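You operate a simulated robot arm through the tools that you are given. There is no shell and no other tool. Be economical: measure what you need, move in short steps, check, and stop when the job is done.

Carry out the task below with a simulated robot arm. There is one attempt and no reset: what you move stays moved.

## Task
Put the thick teal ring in the grey collar and screw the cover on.
Fine: both thumb screws end tight. The other things stay put.

It is judged by the outcome, as a careful person would: the job done as asked, and still so three seconds after it is handed in. It fails if anything else is knocked over, pushed out of place, dropped, spilled or broken. Lids that push on must go on centred and level and be pressed home; caps that screw on are set level and turned clockwise until they are tight.

## Robot
A 6-joint arm with a two-finger parallel gripper, fixed in place. Base frame: the origin is at the foot of the arm, x ahead of it, y to its left, z up; the work surface is at about z = 843. Lengths are in mm, angles in rad, forces in N, time in s.
With the tool pointing down near the work surface it reaches from about 240 to 640 mm from the base axis. Its first joint turns from -1.152 to 1.152 rad. Payload 2.7 kg.
The tool frame sits at the grasp point between the pads (the TCP): z along the fingers, y along the line on which they close. The tips reach 23 mm beyond it. The gripper opens to 94 mm. The fingers are 38 mm wide and 10 mm thick; the gripper's body (54 by 96 mm) begins 39 mm behind the TCP.
Orientation is told as [roll, pitch, yaw] about the base's x, y, z axes, in that order, counted from this pose: with the fingers straight down and closing along the base's y, the tool's x points along the base's -x, its y along +y and its z along -z.

## Interface
- The arm moves only by the tool step_arm. Its argument "motion" is a list of rows, each a list of 3 entries, a list of its own where there are three numbers: the shift along the tool's x, y, z in mm, then the turn, a rotation vector about the tool's x, y, z in rad, then the finger opening in mm, from 0 to 94. In form: [[[x, y, z], [rx, ry, rz], gripper], ...]. A call has 1 to 10 rows; each row shifts and turns the commanded pose from where the row before left it, along the tool's axes as they then stand. Each row takes 0.2 s and may step no farther than 50 mm and 0.15 rad from the row before; otherwise, or with a gripper value out of range, the whole call is refused. Where a pose cannot be reached the arm comes as near as it can. A force on the tool above 40 N (or 10 N above the force at the start of the call, whichever is more), or a blocked arm, ends the call early, and 0.2 s more pass. The fingers move at their own pace (about 45 mm/s each) and stop on an object; they squeeze with about 27 N. The grip force told is the motor's: it shows also when the fingers shut on nothing. Time passes only in rows, and 0.2 s behind the last, so rows that do not move let the fingers close. It gives the time, the measured TCP pose, the force on the tool (base axes), the opening and the grip force at its end, in the units of the frame above (readings bear some noise), and new pictures: "views" is both (left out), scene, wrist or none.
- Cameras (640 x 400 px; columns grow to the right, rows downward): "scene" is fixed at [82.6, -432.7, 1411.9]; the picture's right is [0.74, -0.67, 0.00], its down [-0.34, -0.38, -0.86] and it looks along [0.58, 0.64, -0.51] (base axes); focal length 363 px, centre (320, 200). "wrist" rides on the gripper at [-39, 0, -44] in the tool frame; the picture's right is [0.00, -1.00, 0.00], its down [0.97, 0.00, -0.24] and it looks along [0.24, 0.00, 0.97] (tool axes); focal length 218 px, centre (320, 200). There is no depth. A picture from a camera that has moved, and an enlarged one, comes with that camera's place and axes in the base frame and with its lens.
- close_up(camera, box): a new picture of the part [left, top, right, bottom] of that camera's present view, enlarged. The clock stands still meanwhile.
- close_job(): hands the job in; it is judged then, once.

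Go step by step. Nothing tells you positions but the pictures and the camera data: compare them with the known pose of the tool, close in by small moves and look again before you grip or let go. The budget is 120 turns and 150 pictures, counting those below and the enlarged ones. Unless the task says otherwise, let go and move clear before handing in, and close with one line.

The tools are called after "Request:" as name(argument=value, ...) on one line, values as JSON. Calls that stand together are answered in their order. step_arm: Moves the arm, as the interface text tells. Its arguments: {"type":"object","properties":{"motion":{"type":"array","items":{"type":"array"}},"views":{"type":"string","enum":["both","scene","wrist","none"]}},"required":["motion"]} The other tools are called the same way: close_up (camera, box) takes an enlarged picture of a part of a camera's view; close_job () hands the job in.

At the start:

```text
time: 0.0
tool_pos: [392.7, 139.6, 1195.8]
ee_rot: [0.0, 0.001, -0.001]
ft_force: [0.3, -0.3, -0.7]
opening: 94.2
gripper_force: 0.2
```

scene: 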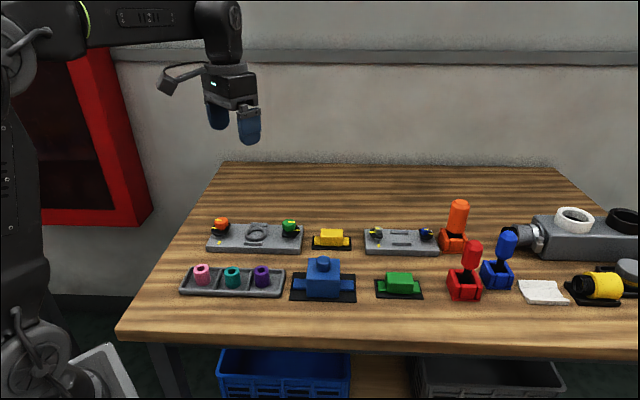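
wrist: 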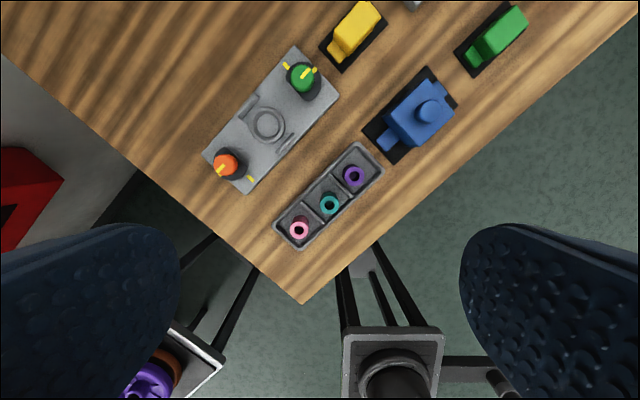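

I see a tray with three rings (pink, teal, purple), a grey plate with a collar and two thumb screws (orange, green), and several coloured blocks, one of which may be the cover. I'll enlarge the views to tell them apart.

Request:
close_up(camera="scene", box=[170, 200, 370, 310])

Request:
close_up(camera="scene", box=[290, 190, 490, 310])

Request:
close_up(camera="wrist", box=[190, 0, 540, 260])

```text
3.20 times, centred on (270, 255) of scene
camera zoom: at [82.6, -432.7, 1411.9], right [0.74, -0.67, 0.0], down [-0.34, -0.38, -0.86], along [0.58, 0.64, -0.51], focal length 1162 px, centre (480, 24)
```

zoom: 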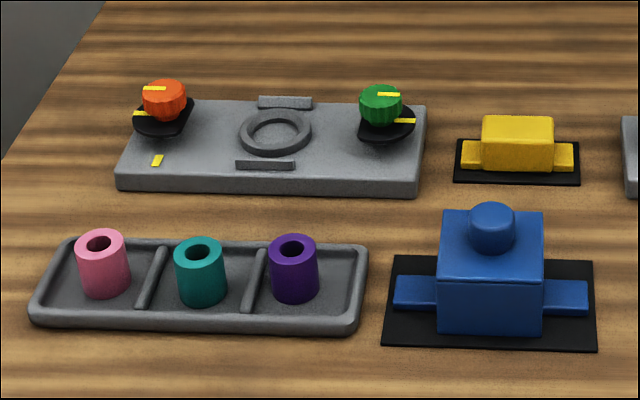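

```text
3.20 times, centred on (390, 250) of scene
camera zoom: at [82.6, -432.7, 1411.9], right [0.74, -0.67, 0.0], down [-0.34, -0.38, -0.86], along [0.58, 0.64, -0.51], focal length 1162 px, centre (96, 40)
```

zoom: 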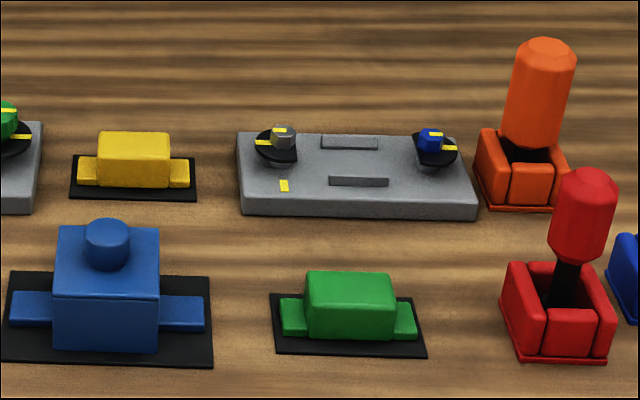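

```text
1.54 times, centred on (365, 130) of wrist
camera zoom: at [430.9, 138.6, 1239.3], right [0.0, -1.0, 0.0], down [-0.97, 0.0, 0.24], along [-0.24, 0.0, -0.97], focal length 336 px, centre (251, 308)
```

zoom: 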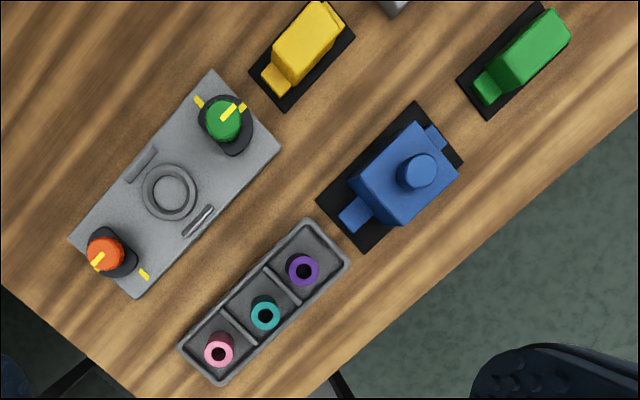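

The teal ring sits in the middle of the tray. The collar is on the left plate near (464, 224), with its screws about 176 mm apart. The blue knobbed block is the cover that fits that spacing. I'll move above the plate, turned to line up with it, for a close look.

Request:
step_arm(motion=[[[-17.8, 21, 38.75], [0, 0, 0], 94], [[-17.8, 21, 38.75], [0, 0, 0], 94], [[-17.8, 21, 38.75], [0, 0, 0], 94], [[-17.8, 21, 38.75], [0, 0, 0], 94], [[0, 0, 0], [0, 0, 0.131], 94], [[0, 0, 0], [0, 0, 0.131], 94], [[0, 0, 0], [0, 0, 0.131], 94], [[0, 0, 0], [0, 0, 0.131], 94], [[0, 0, 0], [0, 0, 0.131], 94], [[0, 0, 0], [0, 0, 0.131], 94]], views="wrist")

```text
time: 2.2
tool_pos: [464.3, 222.5, 1041.3]
ee_rot: [-0.002, -0.001, -0.789]
ft_force: [-0.2, -0.2, -0.2]
opening: 93.8
gripper_force: 0.1
camera wrist: at [490.5, 194.9, 1084.2], right [-0.71, -0.7, 0.0], down [-0.68, 0.69, 0.24], along [-0.17, 0.17, -0.97], focal length 218 px, centre (320, 200)
```

wrist: 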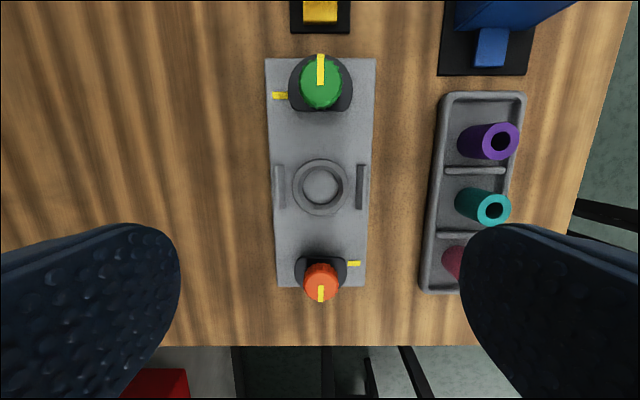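

Request:
close_up(camera="wrist", box=[240, 40, 400, 140])

Request:
close_up(camera="wrist", box=[240, 140, 400, 310])

Request:
close_up(camera="scene", box=[200, 205, 310, 265])

```text
4.00 times, centred on (320, 90) of wrist
camera zoom: at [490.5, 194.9, 1084.2], right [-0.71, -0.7, 0.0], down [-0.68, 0.69, 0.24], along [-0.17, 0.17, -0.97], focal length 873 px, centre (320, 640)
```

zoom: 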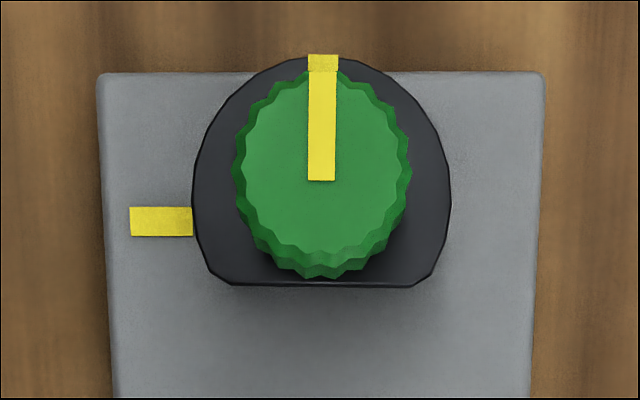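

```text
2.35 times, centred on (320, 225) of wrist
camera zoom: at [490.5, 194.9, 1084.2], right [-0.71, -0.7, 0.0], down [-0.68, 0.69, 0.24], along [-0.17, 0.17, -0.97], focal length 514 px, centre (320, 141)
```

zoom: 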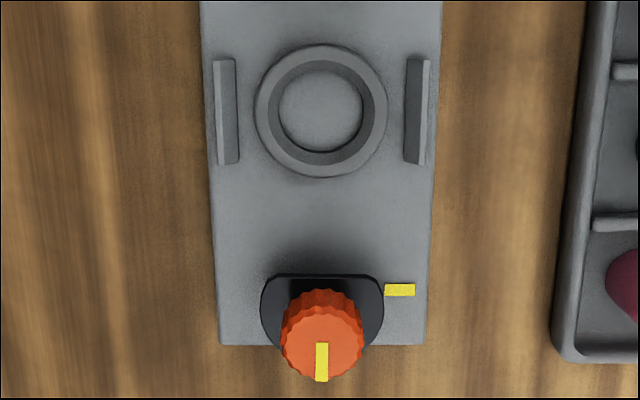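

```text
5.82 times, centred on (255, 235) of scene
camera zoom: at [82.6, -432.7, 1411.9], right [0.74, -0.67, 0.0], down [-0.34, -0.38, -0.86], along [0.58, 0.64, -0.51], focal length 2113 px, centre (698, -4)
```

zoom: 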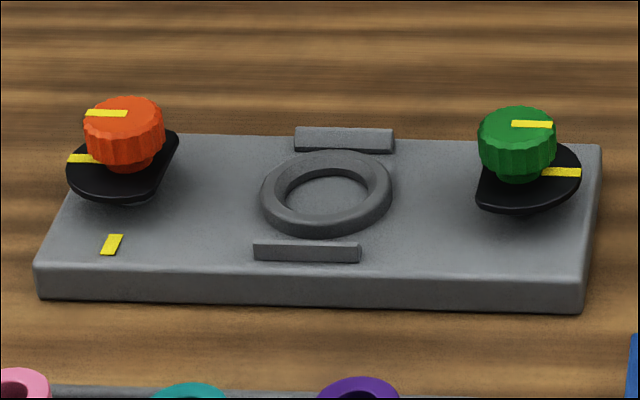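

The screws carry D-shaped washers that now face away. Clockwise from here to the plate marks is about three quarters of a turn for each. Next I'll go above the teal ring and check where it is.

Request:
step_arm(motion=[[[5.4, -40.8, 0], [0, 0, 0], 94], [[5.4, -40.8, 0], [0, 0, 0], 94], [[5.4, -40.8, 0], [0, 0, 0], 94], [[5.4, -40.8, 0], [0, 0, 0], 80], [[0, 0, 35], [0, 0, 0], 60], [[0, 0, 35], [0, 0, 0], 60]], views="both")

```text
time: 3.6
tool_pos: [332.1, 122.9, 969.3]
ee_rot: [0.001, 0.001, -0.786]
ft_force: [-0.3, -0.1, -0.1]
opening: 59.8
gripper_force: 0.1
camera wrist: at [358.8, 94.8, 1013.0], right [-0.71, -0.71, 0.0], down [-0.69, 0.69, 0.24], along [-0.17, 0.17, -0.97], focal length 218 px, centre (320, 200)
```

scene: 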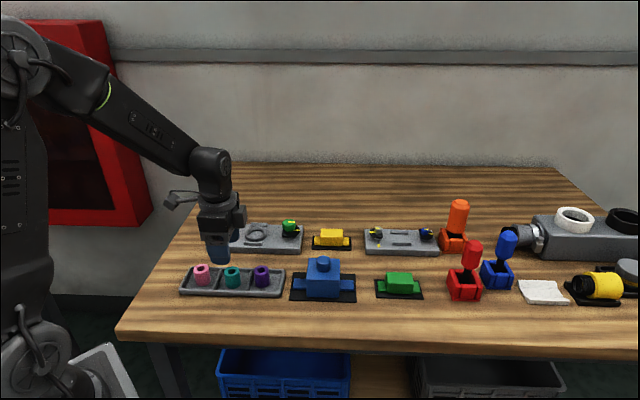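
wrist: 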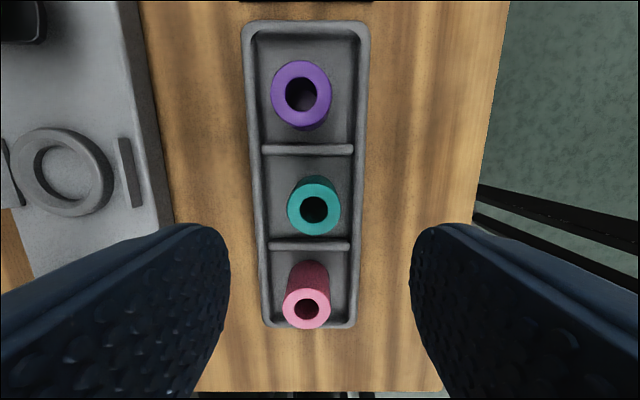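

The ring is nearly under the gripper, about 3 mm off along the closing direction. I'll correct that and come down to just above it, then look again.

Request:
step_arm(motion=[[[-0.5, 3.2, 25], [0, 0, 0], 54], [[0, 0, 22], [0, 0, 0], 54]], views="wrist")

Request:
close_up(camera="scene", box=[170, 215, 290, 305])

```text
time: 4.2
tool_pos: [335.8, 124.7, 922.2]
ee_rot: [-0.001, -0.001, -0.784]
ft_force: [-0.6, -0.1, 1.0]
opening: 54.0
gripper_force: 0.1
camera wrist: at [362.7, 97.2, 966.4], right [-0.71, -0.71, 0.0], down [-0.69, 0.69, 0.24], along [-0.17, 0.17, -0.97], focal length 218 px, centre (320, 200)
```

wrist: 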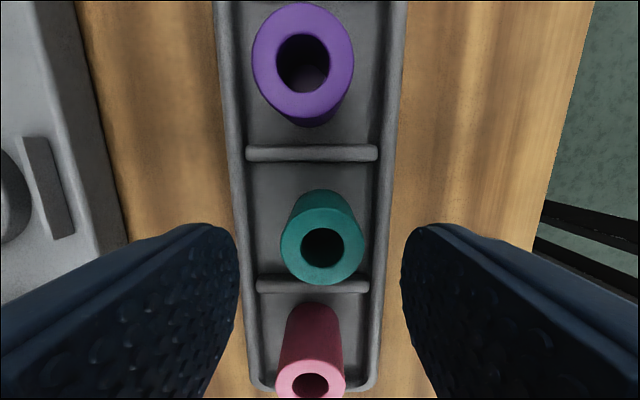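

```text
4.44 times, centred on (230, 260) of scene
camera zoom: at [82.6, -432.7, 1411.9], right [0.74, -0.67, 0.0], down [-0.34, -0.38, -0.86], along [0.58, 0.64, -0.51], focal length 1614 px, centre (720, -67)
```

zoom: 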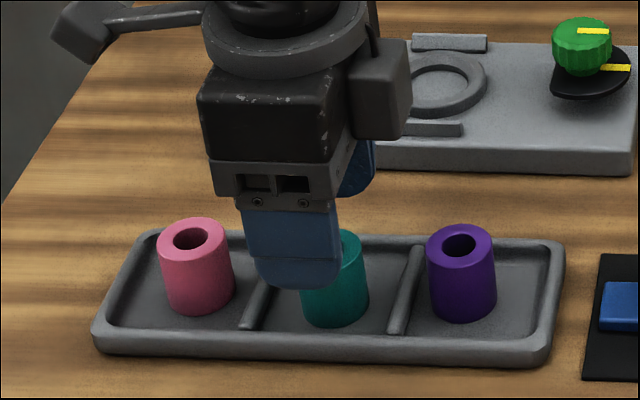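

The ring's top is at roughly z = 887. I'll go down so the fingers overlap its upper 18 mm, then close.

Request:
step_arm(motion=[[[-1.5, -0.8, 15], [0, 0, 0], 54], [[0, 0, 16], [0, 0, 0], 54], [[0, 0, 0], [0, 0, 0], 54]], views="wrist")

Request:
close_up(camera="scene", box=[170, 215, 290, 305])

```text
time: 5.0
tool_pos: [336.8, 122.5, 892.5]
ee_rot: [0.0, 0.0, -0.785]
ft_force: [-0.5, -0.3, 0.4]
opening: 54.1
gripper_force: 0.1
camera wrist: at [363.1, 95.1, 935.8], right [-0.71, -0.71, 0.0], down [-0.69, 0.69, 0.24], along [-0.17, 0.17, -0.97], focal length 218 px, centre (320, 200)
```

wrist: 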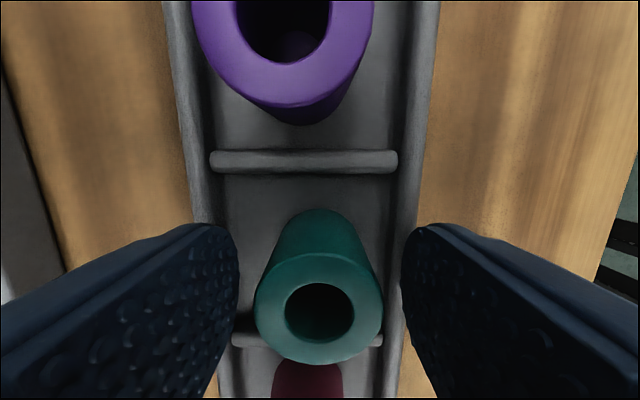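

```text
4.44 times, centred on (230, 260) of scene
camera zoom: at [82.6, -432.7, 1411.9], right [0.74, -0.67, 0.0], down [-0.34, -0.38, -0.86], along [0.58, 0.64, -0.51], focal length 1614 px, centre (720, -67)
```

zoom: 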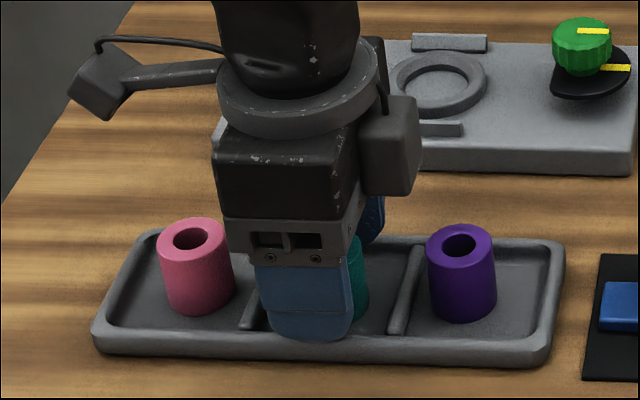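

The ring is between the fingers, so I'll close on it and lift.

Request:
step_arm(motion=[[[1.5, 0, 0], [0, 0, 0], 40], [[0, 0, 0], [0, 0, 0], 20], [[0, 0, 0], [0, 0, 0], 20], [[0, 0, 0], [0, 0, 0], 20]], views="none")

Request:
step_arm(motion=[[[0, 0, -20], [0, 0, 0], 20], [[0, 0, -40], [0, 0, 0], 20], [[0, 0, 0], [0, 0, 0], 20]], views="both")

Request:
close_up(camera="scene", box=[170, 195, 290, 285])

```text
time: 6.0
tool_pos: [335.1, 124.2, 890.7]
ee_rot: [0.0, 0.0, -0.786]
ft_force: [0.0, -0.3, -0.9]
opening: 30.9
gripper_force: 27.3
```

```text
time: 6.8
tool_pos: [333.8, 122.5, 951.8]
ee_rot: [0.001, 0.0, -0.785]
ft_force: [-0.5, 0.3, -0.5]
opening: 30.8
gripper_force: 27.5
camera wrist: at [361.4, 94.8, 996.2], right [-0.71, -0.71, 0.0], down [-0.69, 0.69, 0.24], along [-0.17, 0.17, -0.97], focal length 218 px, centre (320, 200)
```

scene: 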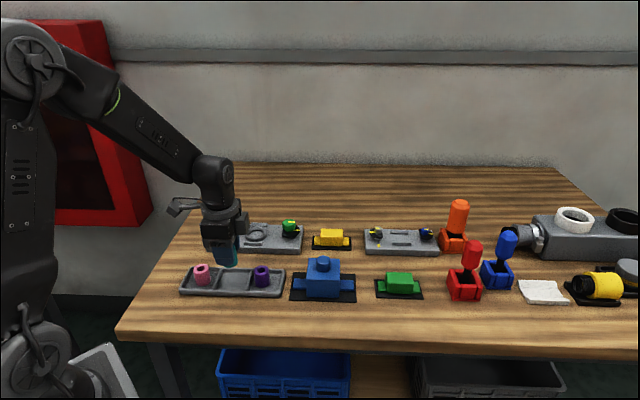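
wrist: 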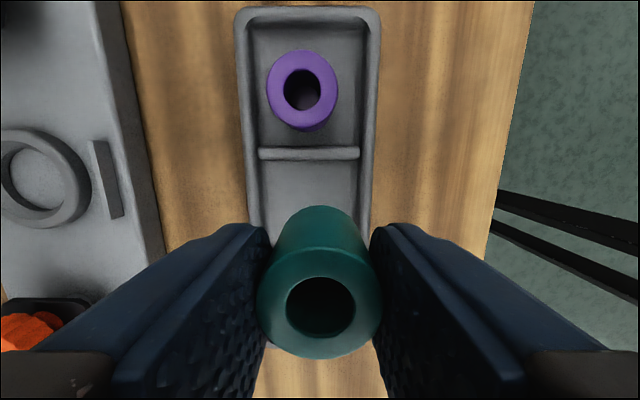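

```text
4.44 times, centred on (230, 240) of scene
camera zoom: at [82.6, -432.7, 1411.9], right [0.74, -0.67, 0.0], down [-0.34, -0.38, -0.86], along [0.58, 0.64, -0.51], focal length 1614 px, centre (720, 22)
```

zoom: 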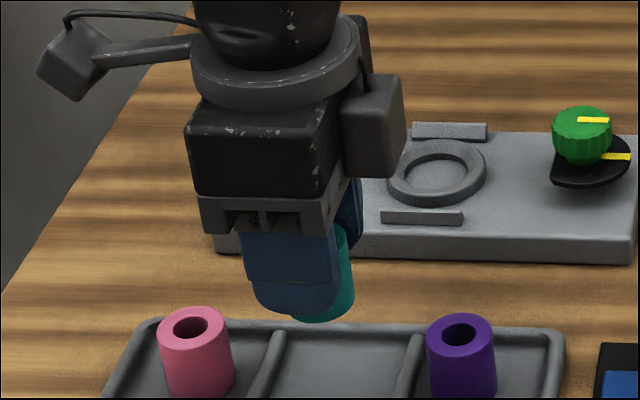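

The ring is held with a clear opening of 31 mm. I'll carry it over the collar, staying high enough to compare it with the collar before lowering.

Request:
step_arm(motion=[[[-4.9, 40.6, 0], [0, 0, 0], 20], [[-4.9, 40.6, 0], [0, 0, 0], 20], [[-4.9, 40.6, 0], [0, 0, 0], 20], [[-4.8, 40.7, 0], [0, 0, 0], 20], [[0, 0, 20], [0, 0, 0], 20], [[0, 0, 0], [0, 0, 0], 20]], views="wrist")

Request:
close_up(camera="scene", box=[200, 195, 310, 265])

```text
time: 8.2
tool_pos: [464.6, 225.2, 933.0]
ee_rot: [0.001, 0.0, -0.786]
ft_force: [0.3, 0.5, -0.8]
opening: 30.7
gripper_force: 26.7
camera wrist: at [491.0, 197.9, 976.2], right [-0.71, -0.71, 0.0], down [-0.69, 0.69, 0.24], along [-0.17, 0.17, -0.97], focal length 218 px, centre (320, 200)
```

wrist: 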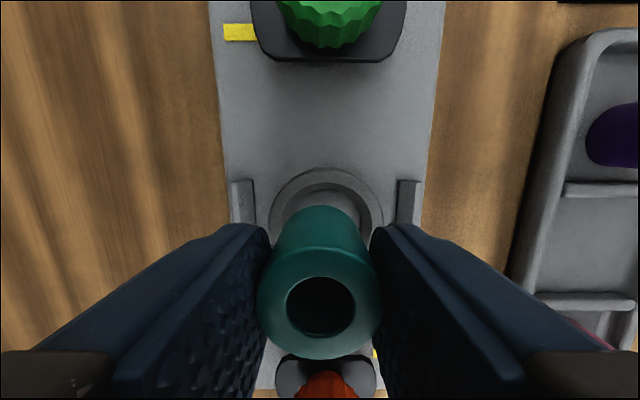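

```text
5.71 times, centred on (255, 230) of scene
camera zoom: at [82.7, -432.7, 1411.9], right [0.74, -0.67, 0.0], down [-0.34, -0.38, -0.86], along [0.58, 0.64, -0.51], focal length 2075 px, centre (691, 29)
```

zoom: 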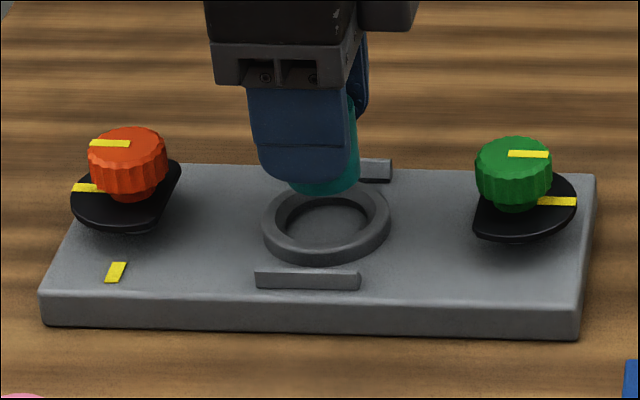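

The ring is about 3 mm off across the plate. I'll correct that and come down closer.

Request:
step_arm(motion=[[[0.6, -2.7, 0], [0, 0, 0], 20], [[0, 0, 20], [0, 0, 0], 20], [[0, 0, 0], [0, 0, 0], 20]], views="wrist")

Request:
close_up(camera="scene", box=[200, 195, 310, 265])

```text
time: 9.0
tool_pos: [462.2, 223.6, 911.6]
ee_rot: [0.0, -0.002, -0.785]
ft_force: [0.0, 0.1, 0.1]
opening: 30.7
gripper_force: 26.6
camera wrist: at [489.0, 196.0, 955.8], right [-0.71, -0.71, 0.0], down [-0.69, 0.69, 0.24], along [-0.17, 0.17, -0.97], focal length 218 px, centre (320, 200)
```

wrist: 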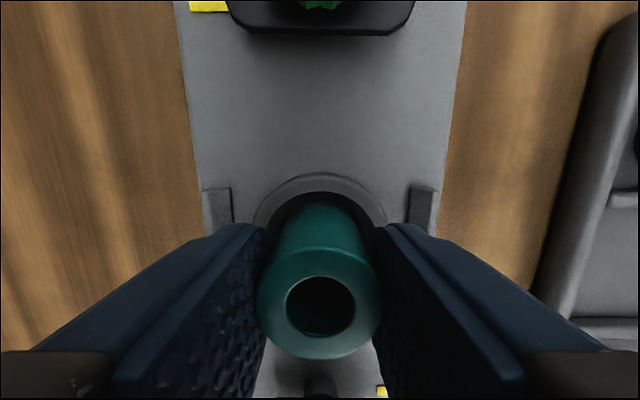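

```text
5.71 times, centred on (255, 230) of scene
camera zoom: at [82.6, -432.7, 1411.9], right [0.74, -0.67, 0.0], down [-0.34, -0.38, -0.86], along [0.58, 0.64, -0.51], focal length 2075 px, centre (691, 29)
```

zoom: 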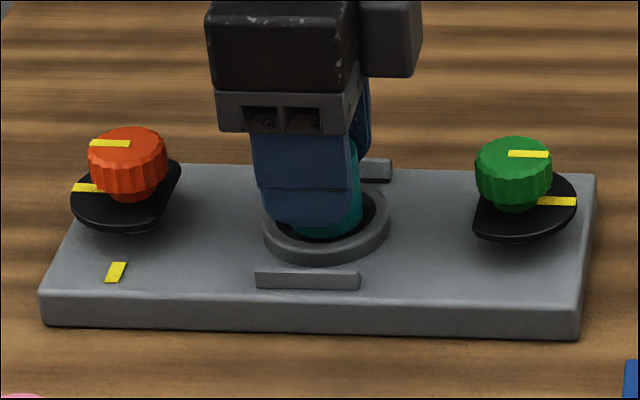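

The ring is centred over the collar. I'll lower it in small steps and watch the force.

Request:
step_arm(motion=[[[0, 0, 4], [0, 0, 0], 20], [[0, 0, 4], [0, 0, 0], 20], [[0, 0, 3], [0, 0, 0], 20], [[0, 0, 0], [0, 0, 0], 20]], views="wrist")

Request:
close_up(camera="scene", box=[225, 205, 285, 255])

```text
time: 10.0
tool_pos: [462.5, 223.8, 902.3]
ee_rot: [0.004, -0.003, -0.785]
ft_force: [-0.4, -3.3, 19.2]
opening: 30.6
gripper_force: 26.9
camera wrist: at [489.2, 196.2, 946.2], right [-0.71, -0.71, 0.0], down [-0.69, 0.69, 0.24], along [-0.17, 0.17, -0.97], focal length 218 px, centre (320, 200)
```

wrist: 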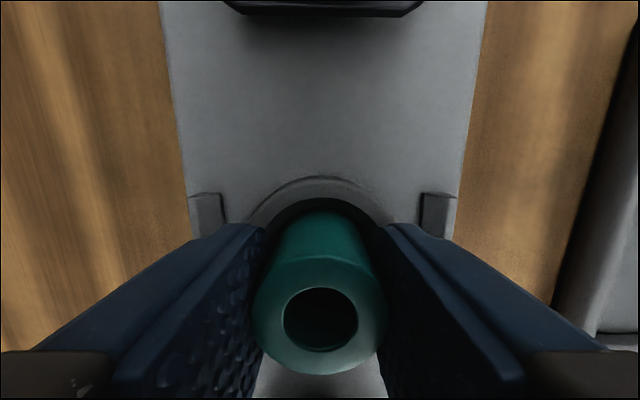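

```text
8.00 times, centred on (255, 230) of scene
camera zoom: at [82.3, -432.9, 1411.8], right [0.74, -0.67, 0.0], down [-0.34, -0.38, -0.86], along [0.58, 0.64, -0.51], focal length 2905 px, centre (840, -40)
```

zoom: 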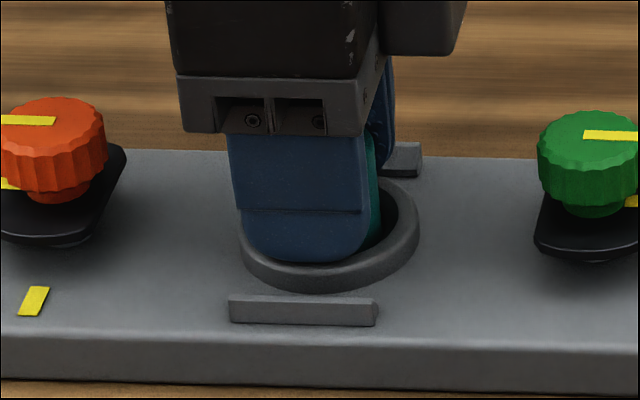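

Contact came at z ≈ 902 with the ring centred, so it's probably resting on the collar floor. I'll ease off, open a little and look.

Request:
step_arm(motion=[[[0, 0, -1.5], [0, 0, 0], 20], [[0, 0, 0], [0, 0, 0], 34], [[0, 0, 0], [0, 0, 0], 44], [[0, 0, 0], [0, 0, 0], 44]], views="wrist")

Request:
step_arm(motion=[[[0, 0, -20], [0, 0, 0], 48], [[0, 0, -40], [0, 0, 0], 48], [[0, 0, -40], [0, 0, 0], 48], [[0, 0, 0], [0, 0, 0], 60]], views="wrist")

Request:
close_up(camera="scene", box=[200, 205, 310, 265])

```text
time: 11.0
tool_pos: [460.1, 223.3, 902.4]
ee_rot: [-0.002, 0.001, -0.785]
ft_force: [0.1, -0.1, 0.2]
opening: 44.1
gripper_force: 0.1
camera wrist: at [487.9, 196.0, 945.8], right [-0.71, -0.71, 0.0], down [-0.69, 0.69, 0.24], along [-0.17, 0.17, -0.97], focal length 218 px, centre (320, 200)
```

wrist: 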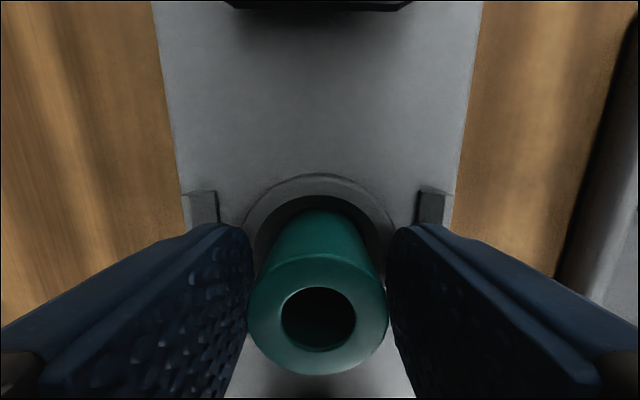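

```text
time: 12.0
tool_pos: [461.0, 224.5, 1004.3]
ee_rot: [0.001, -0.003, -0.784]
ft_force: [0.2, 0.2, 0.5]
opening: 60.2
gripper_force: 0.0
camera wrist: at [488.0, 196.3, 1047.2], right [-0.71, -0.71, 0.0], down [-0.69, 0.69, 0.24], along [-0.17, 0.17, -0.97], focal length 218 px, centre (320, 200)
```

wrist: 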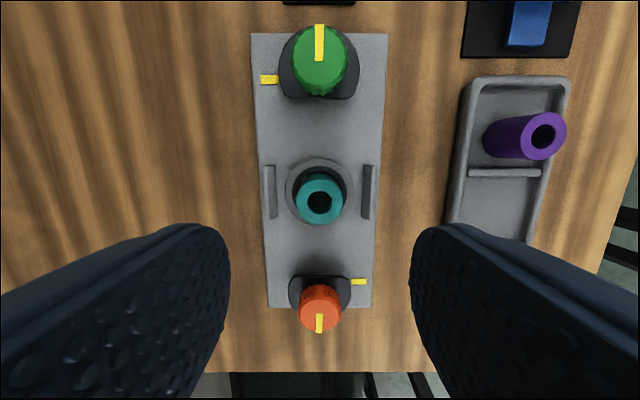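

```text
5.82 times, centred on (255, 235) of scene
camera zoom: at [82.6, -432.7, 1411.9], right [0.74, -0.67, 0.0], down [-0.34, -0.38, -0.86], along [0.58, 0.64, -0.51], focal length 2113 px, centre (698, -4)
```

zoom: 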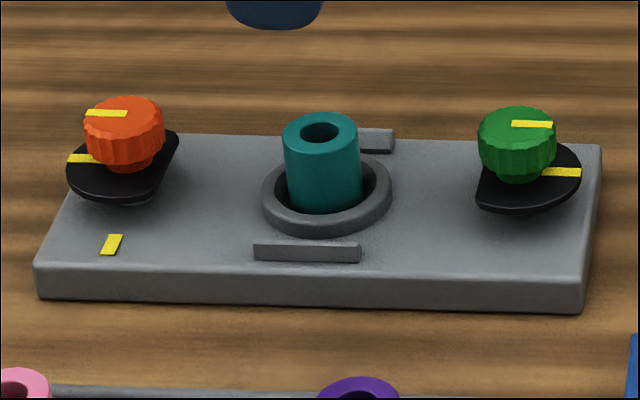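

The teal ring stands upright in the collar. Next is the blue cover: I'll move above it with the fingers open and look.

Request:
step_arm(motion=[[[-36.3, -31.5, 0], [0, 0, 0], 70], [[-36.3, -31.5, 0], [0, 0, 0], 80], [[-36.3, -31.5, 0], [0, 0, 0], 94], [[-36.3, -31.5, 0], [0, 0, 0], 94], [[-36.3, -31.5, 0], [0, 0, 0], 94], [[0, 0, 0], [0, 0, 0], 94]], views="wrist")

Request:
close_up(camera="scene", box=[280, 235, 380, 310])

```text
time: 13.4
tool_pos: [479.5, -16.4, 1002.9]
ee_rot: [0.001, 0.001, -0.786]
ft_force: [0.5, -0.1, 1.2]
opening: 94.1
gripper_force: 0.1
camera wrist: at [505.9, -44.3, 1046.5], right [-0.71, -0.71, 0.0], down [-0.69, 0.69, 0.24], along [-0.17, 0.17, -0.97], focal length 218 px, centre (320, 200)
```

wrist: 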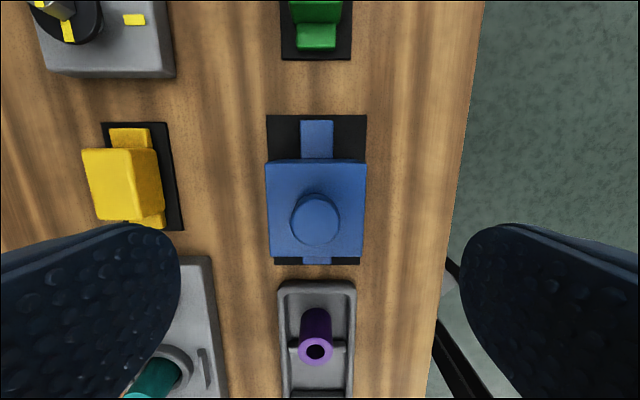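

```text
5.33 times, centred on (330, 272) of scene
camera zoom: at [82.6, -432.7, 1411.9], right [0.74, -0.67, 0.0], down [-0.34, -0.38, -0.86], along [0.58, 0.64, -0.51], focal length 1937 px, centre (267, -187)
```

zoom: 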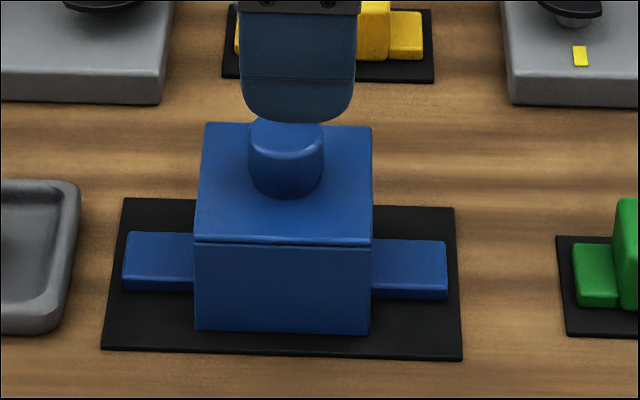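

The cover lines up with the gripper's yaw. I'll enlarge the wrist view to find its centre and height.

Request:
close_up(camera="wrist", box=[240, 100, 400, 280])

```text
2.22 times, centred on (320, 190) of wrist
camera zoom: at [505.9, -44.3, 1046.5], right [-0.71, -0.71, 0.0], down [-0.69, 0.69, 0.24], along [-0.17, 0.17, -0.97], focal length 485 px, centre (320, 222)
```

zoom: 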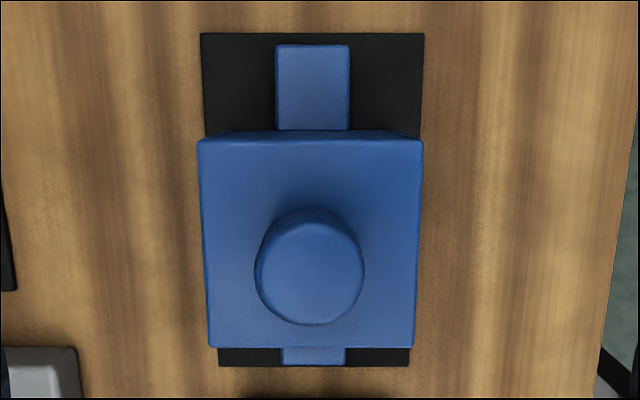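

The cover is about 70 mm square with its top near z = 893, and its centre is 7.6 mm and 2.9 mm off in tool x and y. I'll centre on it and come down partway.

Request:
step_arm(motion=[[[7.6, 2.9, 0], [0, 0, 0], 94], [[0, 0, 40], [0, 0, 0], 94], [[0, 0, 35], [0, 0, 0], 94], [[0, 0, 0], [0, 0, 0], 94]], views="wrist")

Request:
close_up(camera="scene", box=[280, 225, 380, 310])

```text
time: 14.4
tool_pos: [476.2, -8.7, 928.6]
ee_rot: [0.0, -0.001, -0.785]
ft_force: [0.7, -0.2, -0.4]
opening: 93.8
gripper_force: 0.2
camera wrist: at [502.4, -36.1, 971.7], right [-0.71, -0.71, 0.0], down [-0.69, 0.69, 0.24], along [-0.17, 0.17, -0.97], focal length 218 px, centre (320, 200)
```

wrist: 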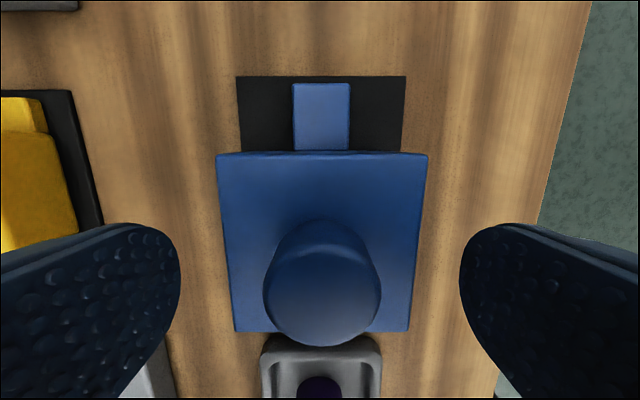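

```text
4.71 times, centred on (330, 268) of scene
camera zoom: at [82.6, -432.7, 1411.9], right [0.74, -0.67, 0.0], down [-0.34, -0.38, -0.86], along [0.58, 0.64, -0.51], focal length 1709 px, centre (273, -118)
```

zoom: 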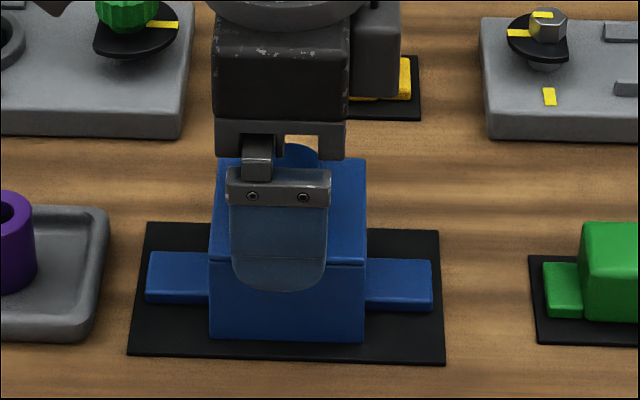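

The cover is centred between the fingers. I'll go down around it and close.

Request:
step_arm(motion=[[[0, -0.6, 20], [0, 0, 0], 94], [[0, 0, 20], [0, 0, 0], 94], [[0, 0, 0], [0, 0, 0], 80], [[0, 0, 0], [0, 0, 0], 60], [[0, 0, 0], [0, 0, 0], 60], [[0, 0, 0], [0, 0, 0], 60]], views="wrist")

Request:
close_up(camera="scene", box=[280, 225, 380, 310])

```text
time: 15.8
tool_pos: [475.4, -9.3, 887.4]
ee_rot: [0.0, 0.0, -0.787]
ft_force: [0.7, 0.4, 0.1]
opening: 67.9
gripper_force: 26.6
camera wrist: at [501.4, -36.8, 932.0], right [-0.71, -0.71, 0.0], down [-0.69, 0.69, 0.24], along [-0.17, 0.17, -0.97], focal length 218 px, centre (320, 200)
```

wrist: 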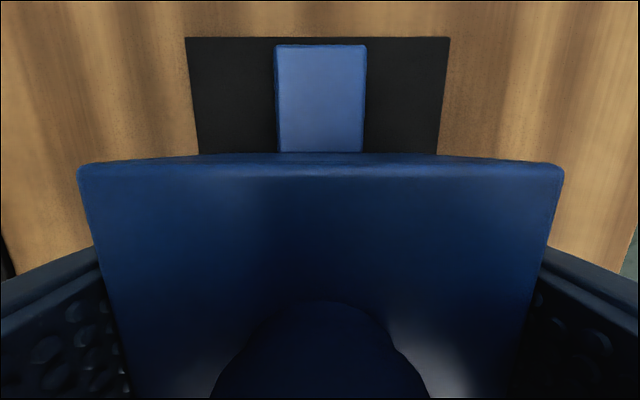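

```text
4.71 times, centred on (330, 268) of scene
camera zoom: at [82.7, -432.7, 1411.9], right [0.74, -0.67, 0.0], down [-0.34, -0.38, -0.86], along [0.58, 0.64, -0.51], focal length 1709 px, centre (273, -118)
```

zoom: 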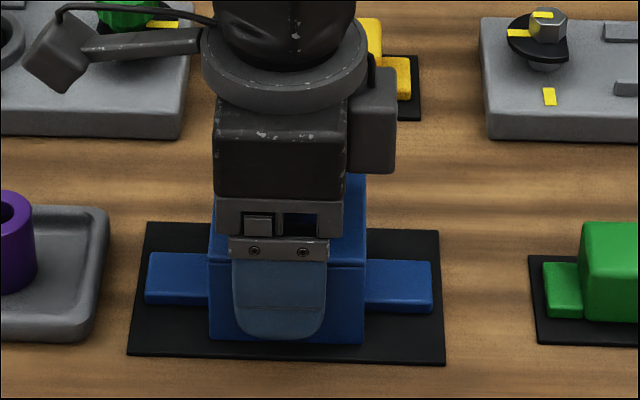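

The cover is held at 68 mm. I'll lift it straight up and carry it over the plate.

Request:
step_arm(motion=[[[0, 0, -10], [0, 0, 0], 60], [[0, 0, -45], [0, 0, 0], 60], [[0, 0, -45], [0, 0, 0], 60], [[0, 0, 0], [0, 0, 0], 60]], views="both")

Request:
step_arm(motion=[[[34.8, 31.1, 0], [0, 0, 0], 60], [[34.8, 31.1, 0], [0, 0, 0], 60], [[34.8, 31.1, 0], [0, 0, 0], 60], [[34.8, 31.1, 0], [0, 0, 0], 60], [[34.8, 31.1, 0], [0, 0, 0], 60], [[0, 0, 0], [0, 0, 0], 60]], views="both")

```text
time: 16.8
tool_pos: [474.0, -10.8, 988.8]
ee_rot: [0.001, 0.0, -0.785]
ft_force: [0.2, 0.2, -0.8]
opening: 67.8
gripper_force: 27.1
camera wrist: at [500.3, -37.8, 1032.6], right [-0.71, -0.71, 0.0], down [-0.69, 0.69, 0.24], along [-0.17, 0.17, -0.97], focal length 218 px, centre (320, 200)
```

scene: 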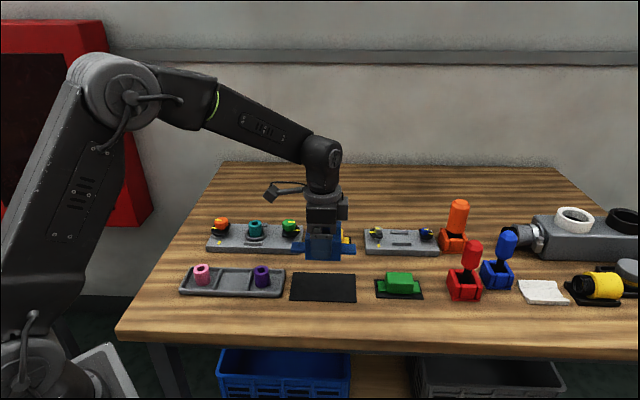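
wrist: 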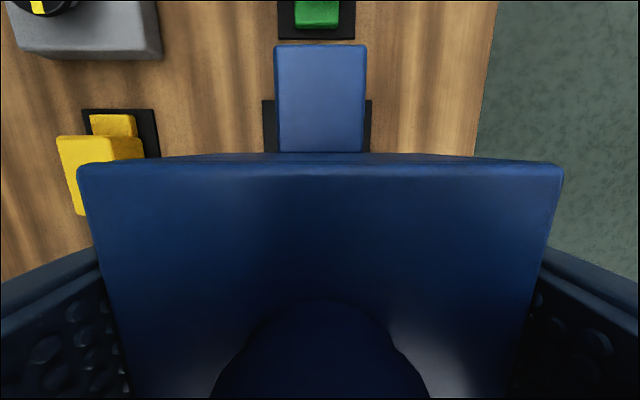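

```text
time: 18.2
tool_pos: [461.4, 225.9, 988.1]
ee_rot: [0.0, -0.001, -0.784]
ft_force: [0.3, -0.2, -1.4]
opening: 67.7
gripper_force: 27.0
camera wrist: at [488.5, 197.1, 1032.4], right [-0.71, -0.71, 0.0], down [-0.69, 0.69, 0.24], along [-0.17, 0.17, -0.97], focal length 218 px, centre (320, 200)
```

scene: 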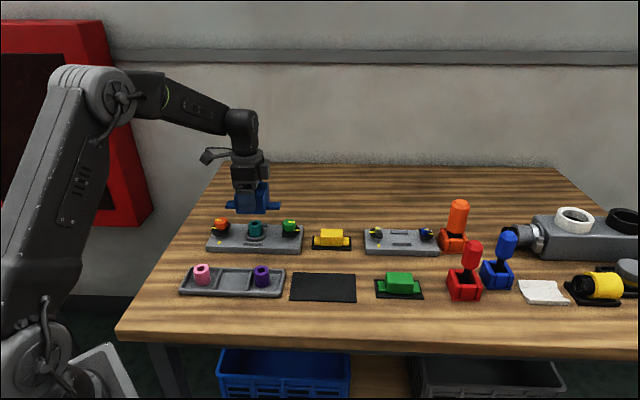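
wrist: 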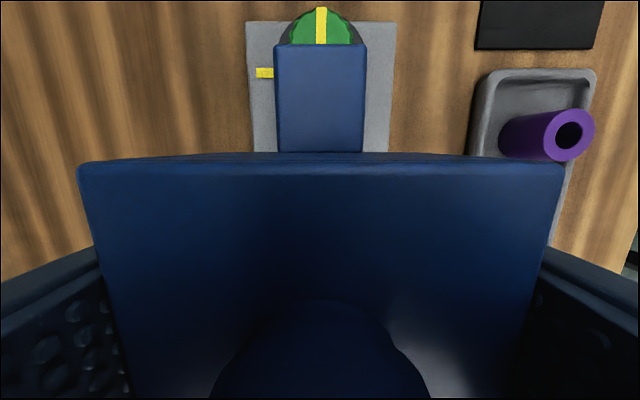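

The cover is over the plate. I'll apply a small correction and come down to just above the ring.

Request:
step_arm(motion=[[[-2.0, -1.0, 0], [0, 0, 0], 60], [[0, 0, 20], [0, 0, 0], 60], [[0, 0, 14], [0, 0, 0], 60], [[0, 0, 0], [0, 0, 0], 60]], views="wrist")

Request:
close_up(camera="scene", box=[195, 180, 315, 265])

Request:
close_up(camera="wrist", box=[220, 0, 420, 160])

```text
time: 19.2
tool_pos: [462.7, 221.8, 953.4]
ee_rot: [0.002, 0.001, -0.784]
ft_force: [0.3, 0.2, -0.6]
opening: 67.6
gripper_force: 26.5
camera wrist: at [489.1, 194.2, 997.5], right [-0.71, -0.71, 0.0], down [-0.69, 0.69, 0.24], along [-0.17, 0.17, -0.97], focal length 218 px, centre (320, 200)
```

wrist: 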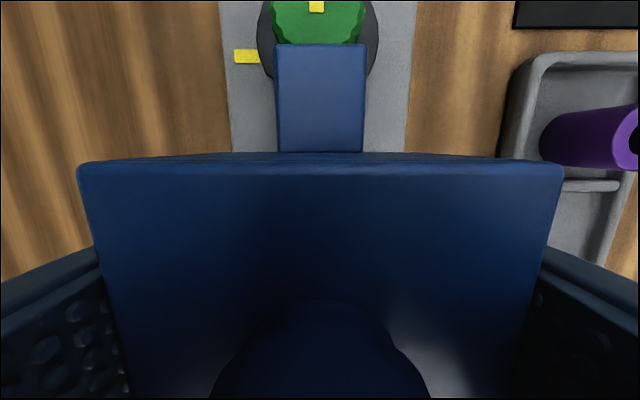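

```text
4.71 times, centred on (255, 222) of scene
camera zoom: at [82.7, -432.7, 1411.9], right [0.74, -0.67, 0.0], down [-0.34, -0.38, -0.86], along [0.58, 0.64, -0.51], focal length 1709 px, centre (626, 94)
```

zoom: 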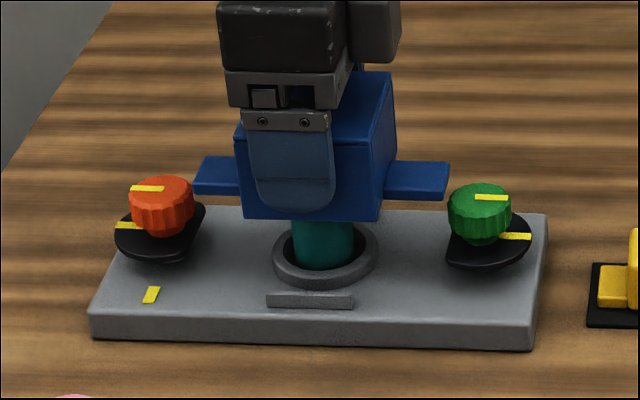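

```text
2.50 times, centred on (320, 80) of wrist
camera zoom: at [489.1, 194.2, 997.5], right [-0.71, -0.71, 0.0], down [-0.69, 0.69, 0.24], along [-0.17, 0.17, -0.97], focal length 546 px, centre (320, 500)
```

zoom: 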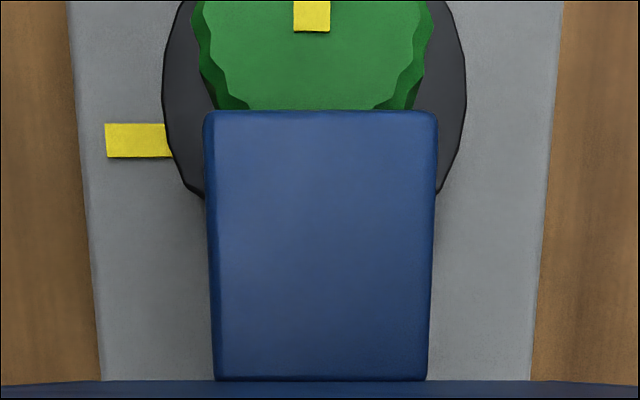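

I need the along-plate alignment exact because the lugs pass closely between the knobs. I'll apply the correction, then zoom in.

Request:
step_arm(motion=[[[2.0, 1.3, 0], [0, 0, 0], 60], [[0, 0, 8], [0, 0, 0], 60], [[0, 0, 0], [0, 0, 0], 60]], views="none")

Request:
close_up(camera="scene", box=[205, 205, 305, 260])

Request:
close_up(camera="wrist", box=[220, 0, 420, 160])

```text
time: 20.0
tool_pos: [461.9, 224.5, 946.5]
ee_rot: [0.002, -0.001, -0.783]
ft_force: [0.4, 0.1, -0.5]
opening: 67.9
gripper_force: 26.8
```

```text
6.40 times, centred on (255, 232) of scene
camera zoom: at [82.7, -432.7, 1411.9], right [0.74, -0.67, 0.0], down [-0.34, -0.38, -0.86], along [0.58, 0.64, -0.51], focal length 2324 px, centre (736, -8)
```

zoom: 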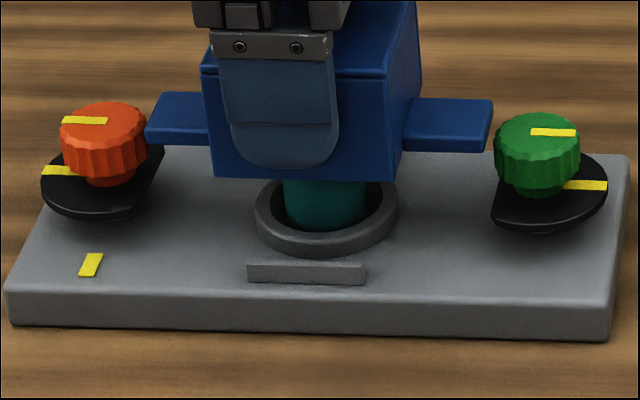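

```text
2.50 times, centred on (320, 80) of wrist
camera zoom: at [488.6, 196.5, 989.5], right [-0.71, -0.71, 0.0], down [-0.69, 0.69, 0.24], along [-0.17, 0.17, -0.97], focal length 546 px, centre (320, 500)
```

zoom: 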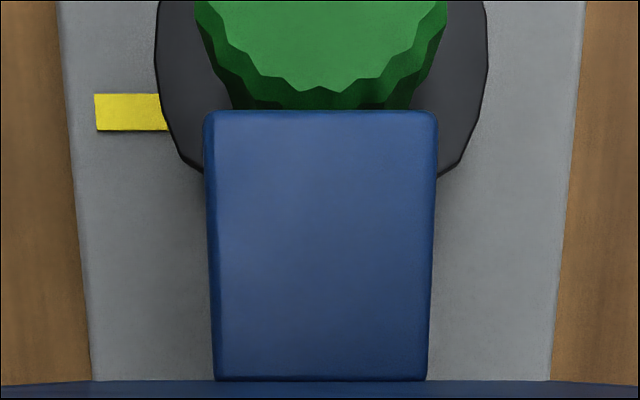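

Side to side it's aligned within half a millimetre, and along the plate the lugs clear both washers. I'll lower it a bit more and recheck.

Request:
step_arm(motion=[[[0, 0, 8], [0, 0, 0], 60], [[0, 0, 8], [0, 0, 0], 60], [[0, 0, 0], [0, 0, 0], 60]], views="none")

Request:
close_up(camera="scene", box=[205, 205, 305, 260])

Request:
close_up(camera="wrist", box=[220, 0, 420, 160])

```text
time: 20.8
tool_pos: [461.6, 224.6, 930.1]
ee_rot: [0.0, 0.0, -0.785]
ft_force: [-0.5, -0.3, -0.8]
opening: 67.8
gripper_force: 26.6
```

```text
6.40 times, centred on (255, 232) of scene
camera zoom: at [82.7, -432.7, 1411.9], right [0.74, -0.67, 0.0], down [-0.34, -0.38, -0.86], along [0.58, 0.64, -0.51], focal length 2324 px, centre (736, -8)
```

zoom: 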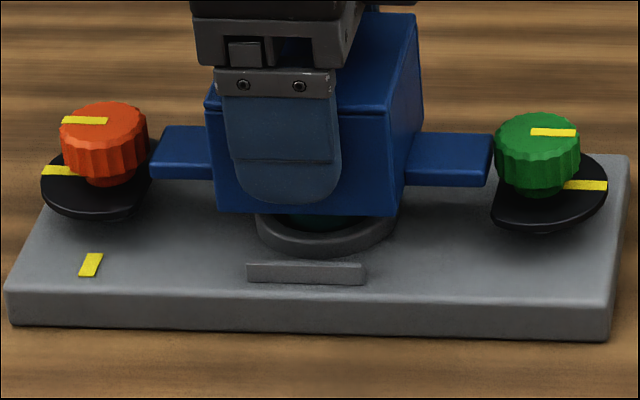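

```text
2.50 times, centred on (320, 80) of wrist
camera zoom: at [488.4, 196.8, 973.6], right [-0.71, -0.71, 0.0], down [-0.69, 0.69, 0.24], along [-0.17, 0.17, -0.97], focal length 546 px, centre (320, 500)
```

zoom: 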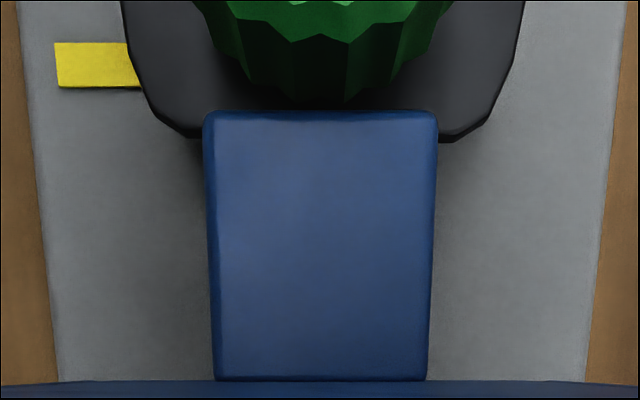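

The lugs are symmetric between the knobs. There's about 1 mm left to correct across the plate, then I'll lower to contact.

Request:
step_arm(motion=[[[0, -1.0, 0], [0, 0, 0], 60], [[0, 0, 6], [0, 0, 0], 60], [[0, 0, 6], [0, 0, 0], 60], [[0, 0, 4], [0, 0, 0], 60], [[0, 0, 0], [0, 0, 0], 60]], views="none")

Request:
close_up(camera="scene", box=[205, 205, 305, 260])

Request:
close_up(camera="wrist", box=[220, 0, 420, 160])

```text
time: 22.0
tool_pos: [461.8, 224.1, 913.8]
ee_rot: [0.0, -0.001, -0.786]
ft_force: [-0.1, 1.3, 0.0]
opening: 67.9
gripper_force: 26.9
```

```text
6.40 times, centred on (255, 232) of scene
camera zoom: at [82.7, -432.7, 1411.9], right [0.74, -0.67, 0.0], down [-0.34, -0.38, -0.86], along [0.58, 0.64, -0.51], focal length 2324 px, centre (736, -8)
```

zoom: 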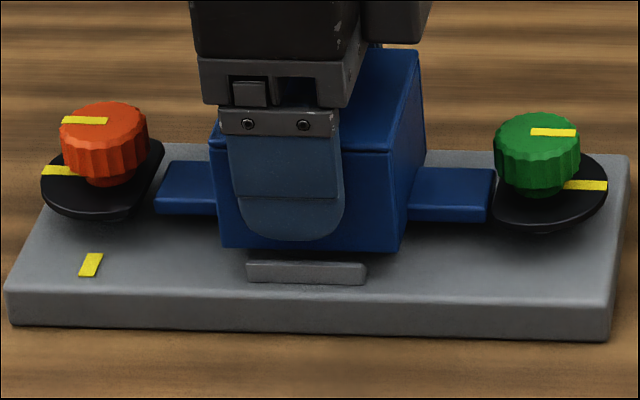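

```text
2.50 times, centred on (320, 80) of wrist
camera zoom: at [487.7, 196.0, 957.7], right [-0.71, -0.71, 0.0], down [-0.69, 0.69, 0.24], along [-0.17, 0.17, -0.97], focal length 546 px, centre (320, 500)
```

zoom: 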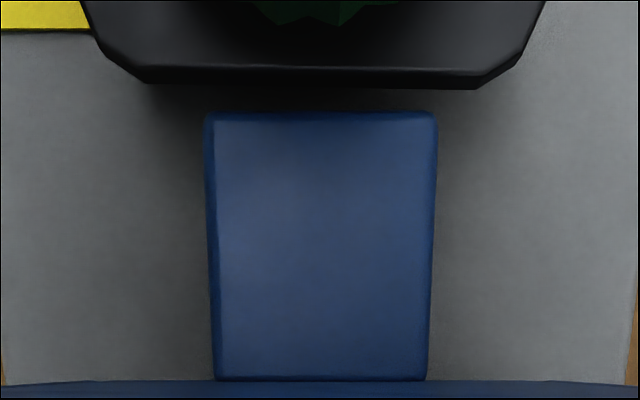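

The clearances are nearly even. I'll nudge 0.7 mm and lower to contact.

Request:
step_arm(motion=[[[0.7, 0, 0], [0, 0, 0], 60], [[0, 0, 4], [0, 0, 0], 60], [[0, 0, 3], [0, 0, 0], 60], [[0, 0, 2], [0, 0, 0], 60], [[0, 0, 2], [0, 0, 0], 60], [[0, 0, 0], [0, 0, 0], 60]], views="none")

Request:
close_up(camera="scene", box=[205, 205, 305, 260])

Request:
close_up(camera="wrist", box=[160, 0, 480, 180])

```text
time: 23.4
tool_pos: [461.1, 224.0, 905.2]
ee_rot: [0.005, -0.003, -0.785]
ft_force: [-10.1, -4.1, 29.6]
opening: 67.8
gripper_force: 27.1
```

```text
6.40 times, centred on (255, 232) of scene
camera zoom: at [82.0, -433.0, 1411.8], right [0.74, -0.67, 0.0], down [-0.34, -0.38, -0.86], along [0.58, 0.64, -0.51], focal length 2324 px, centre (736, -8)
```

zoom: 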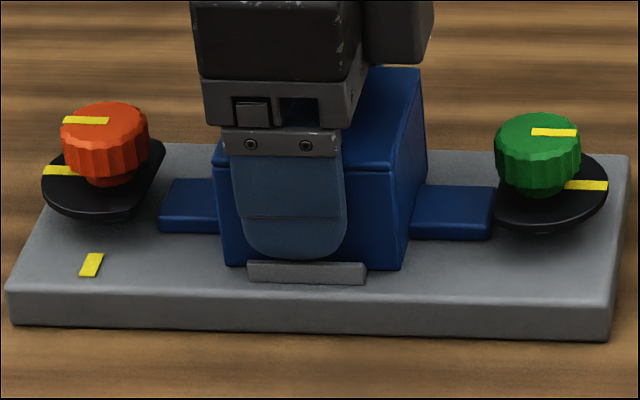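

```text
2.00 times, centred on (320, 90) of wrist
camera zoom: at [487.6, 196.4, 948.8], right [-0.71, -0.71, 0.0], down [-0.69, 0.69, 0.24], along [-0.17, 0.17, -0.97], focal length 436 px, centre (320, 420)
```

zoom: 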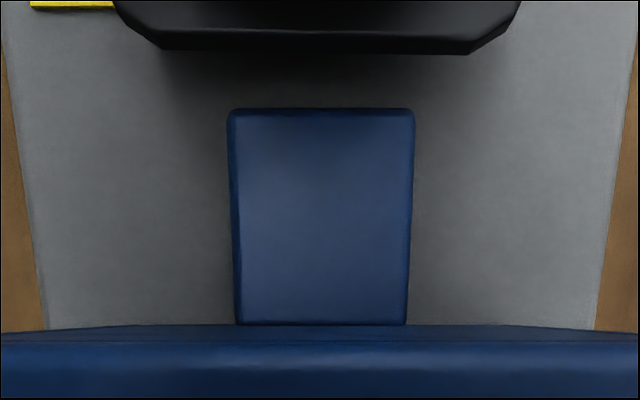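

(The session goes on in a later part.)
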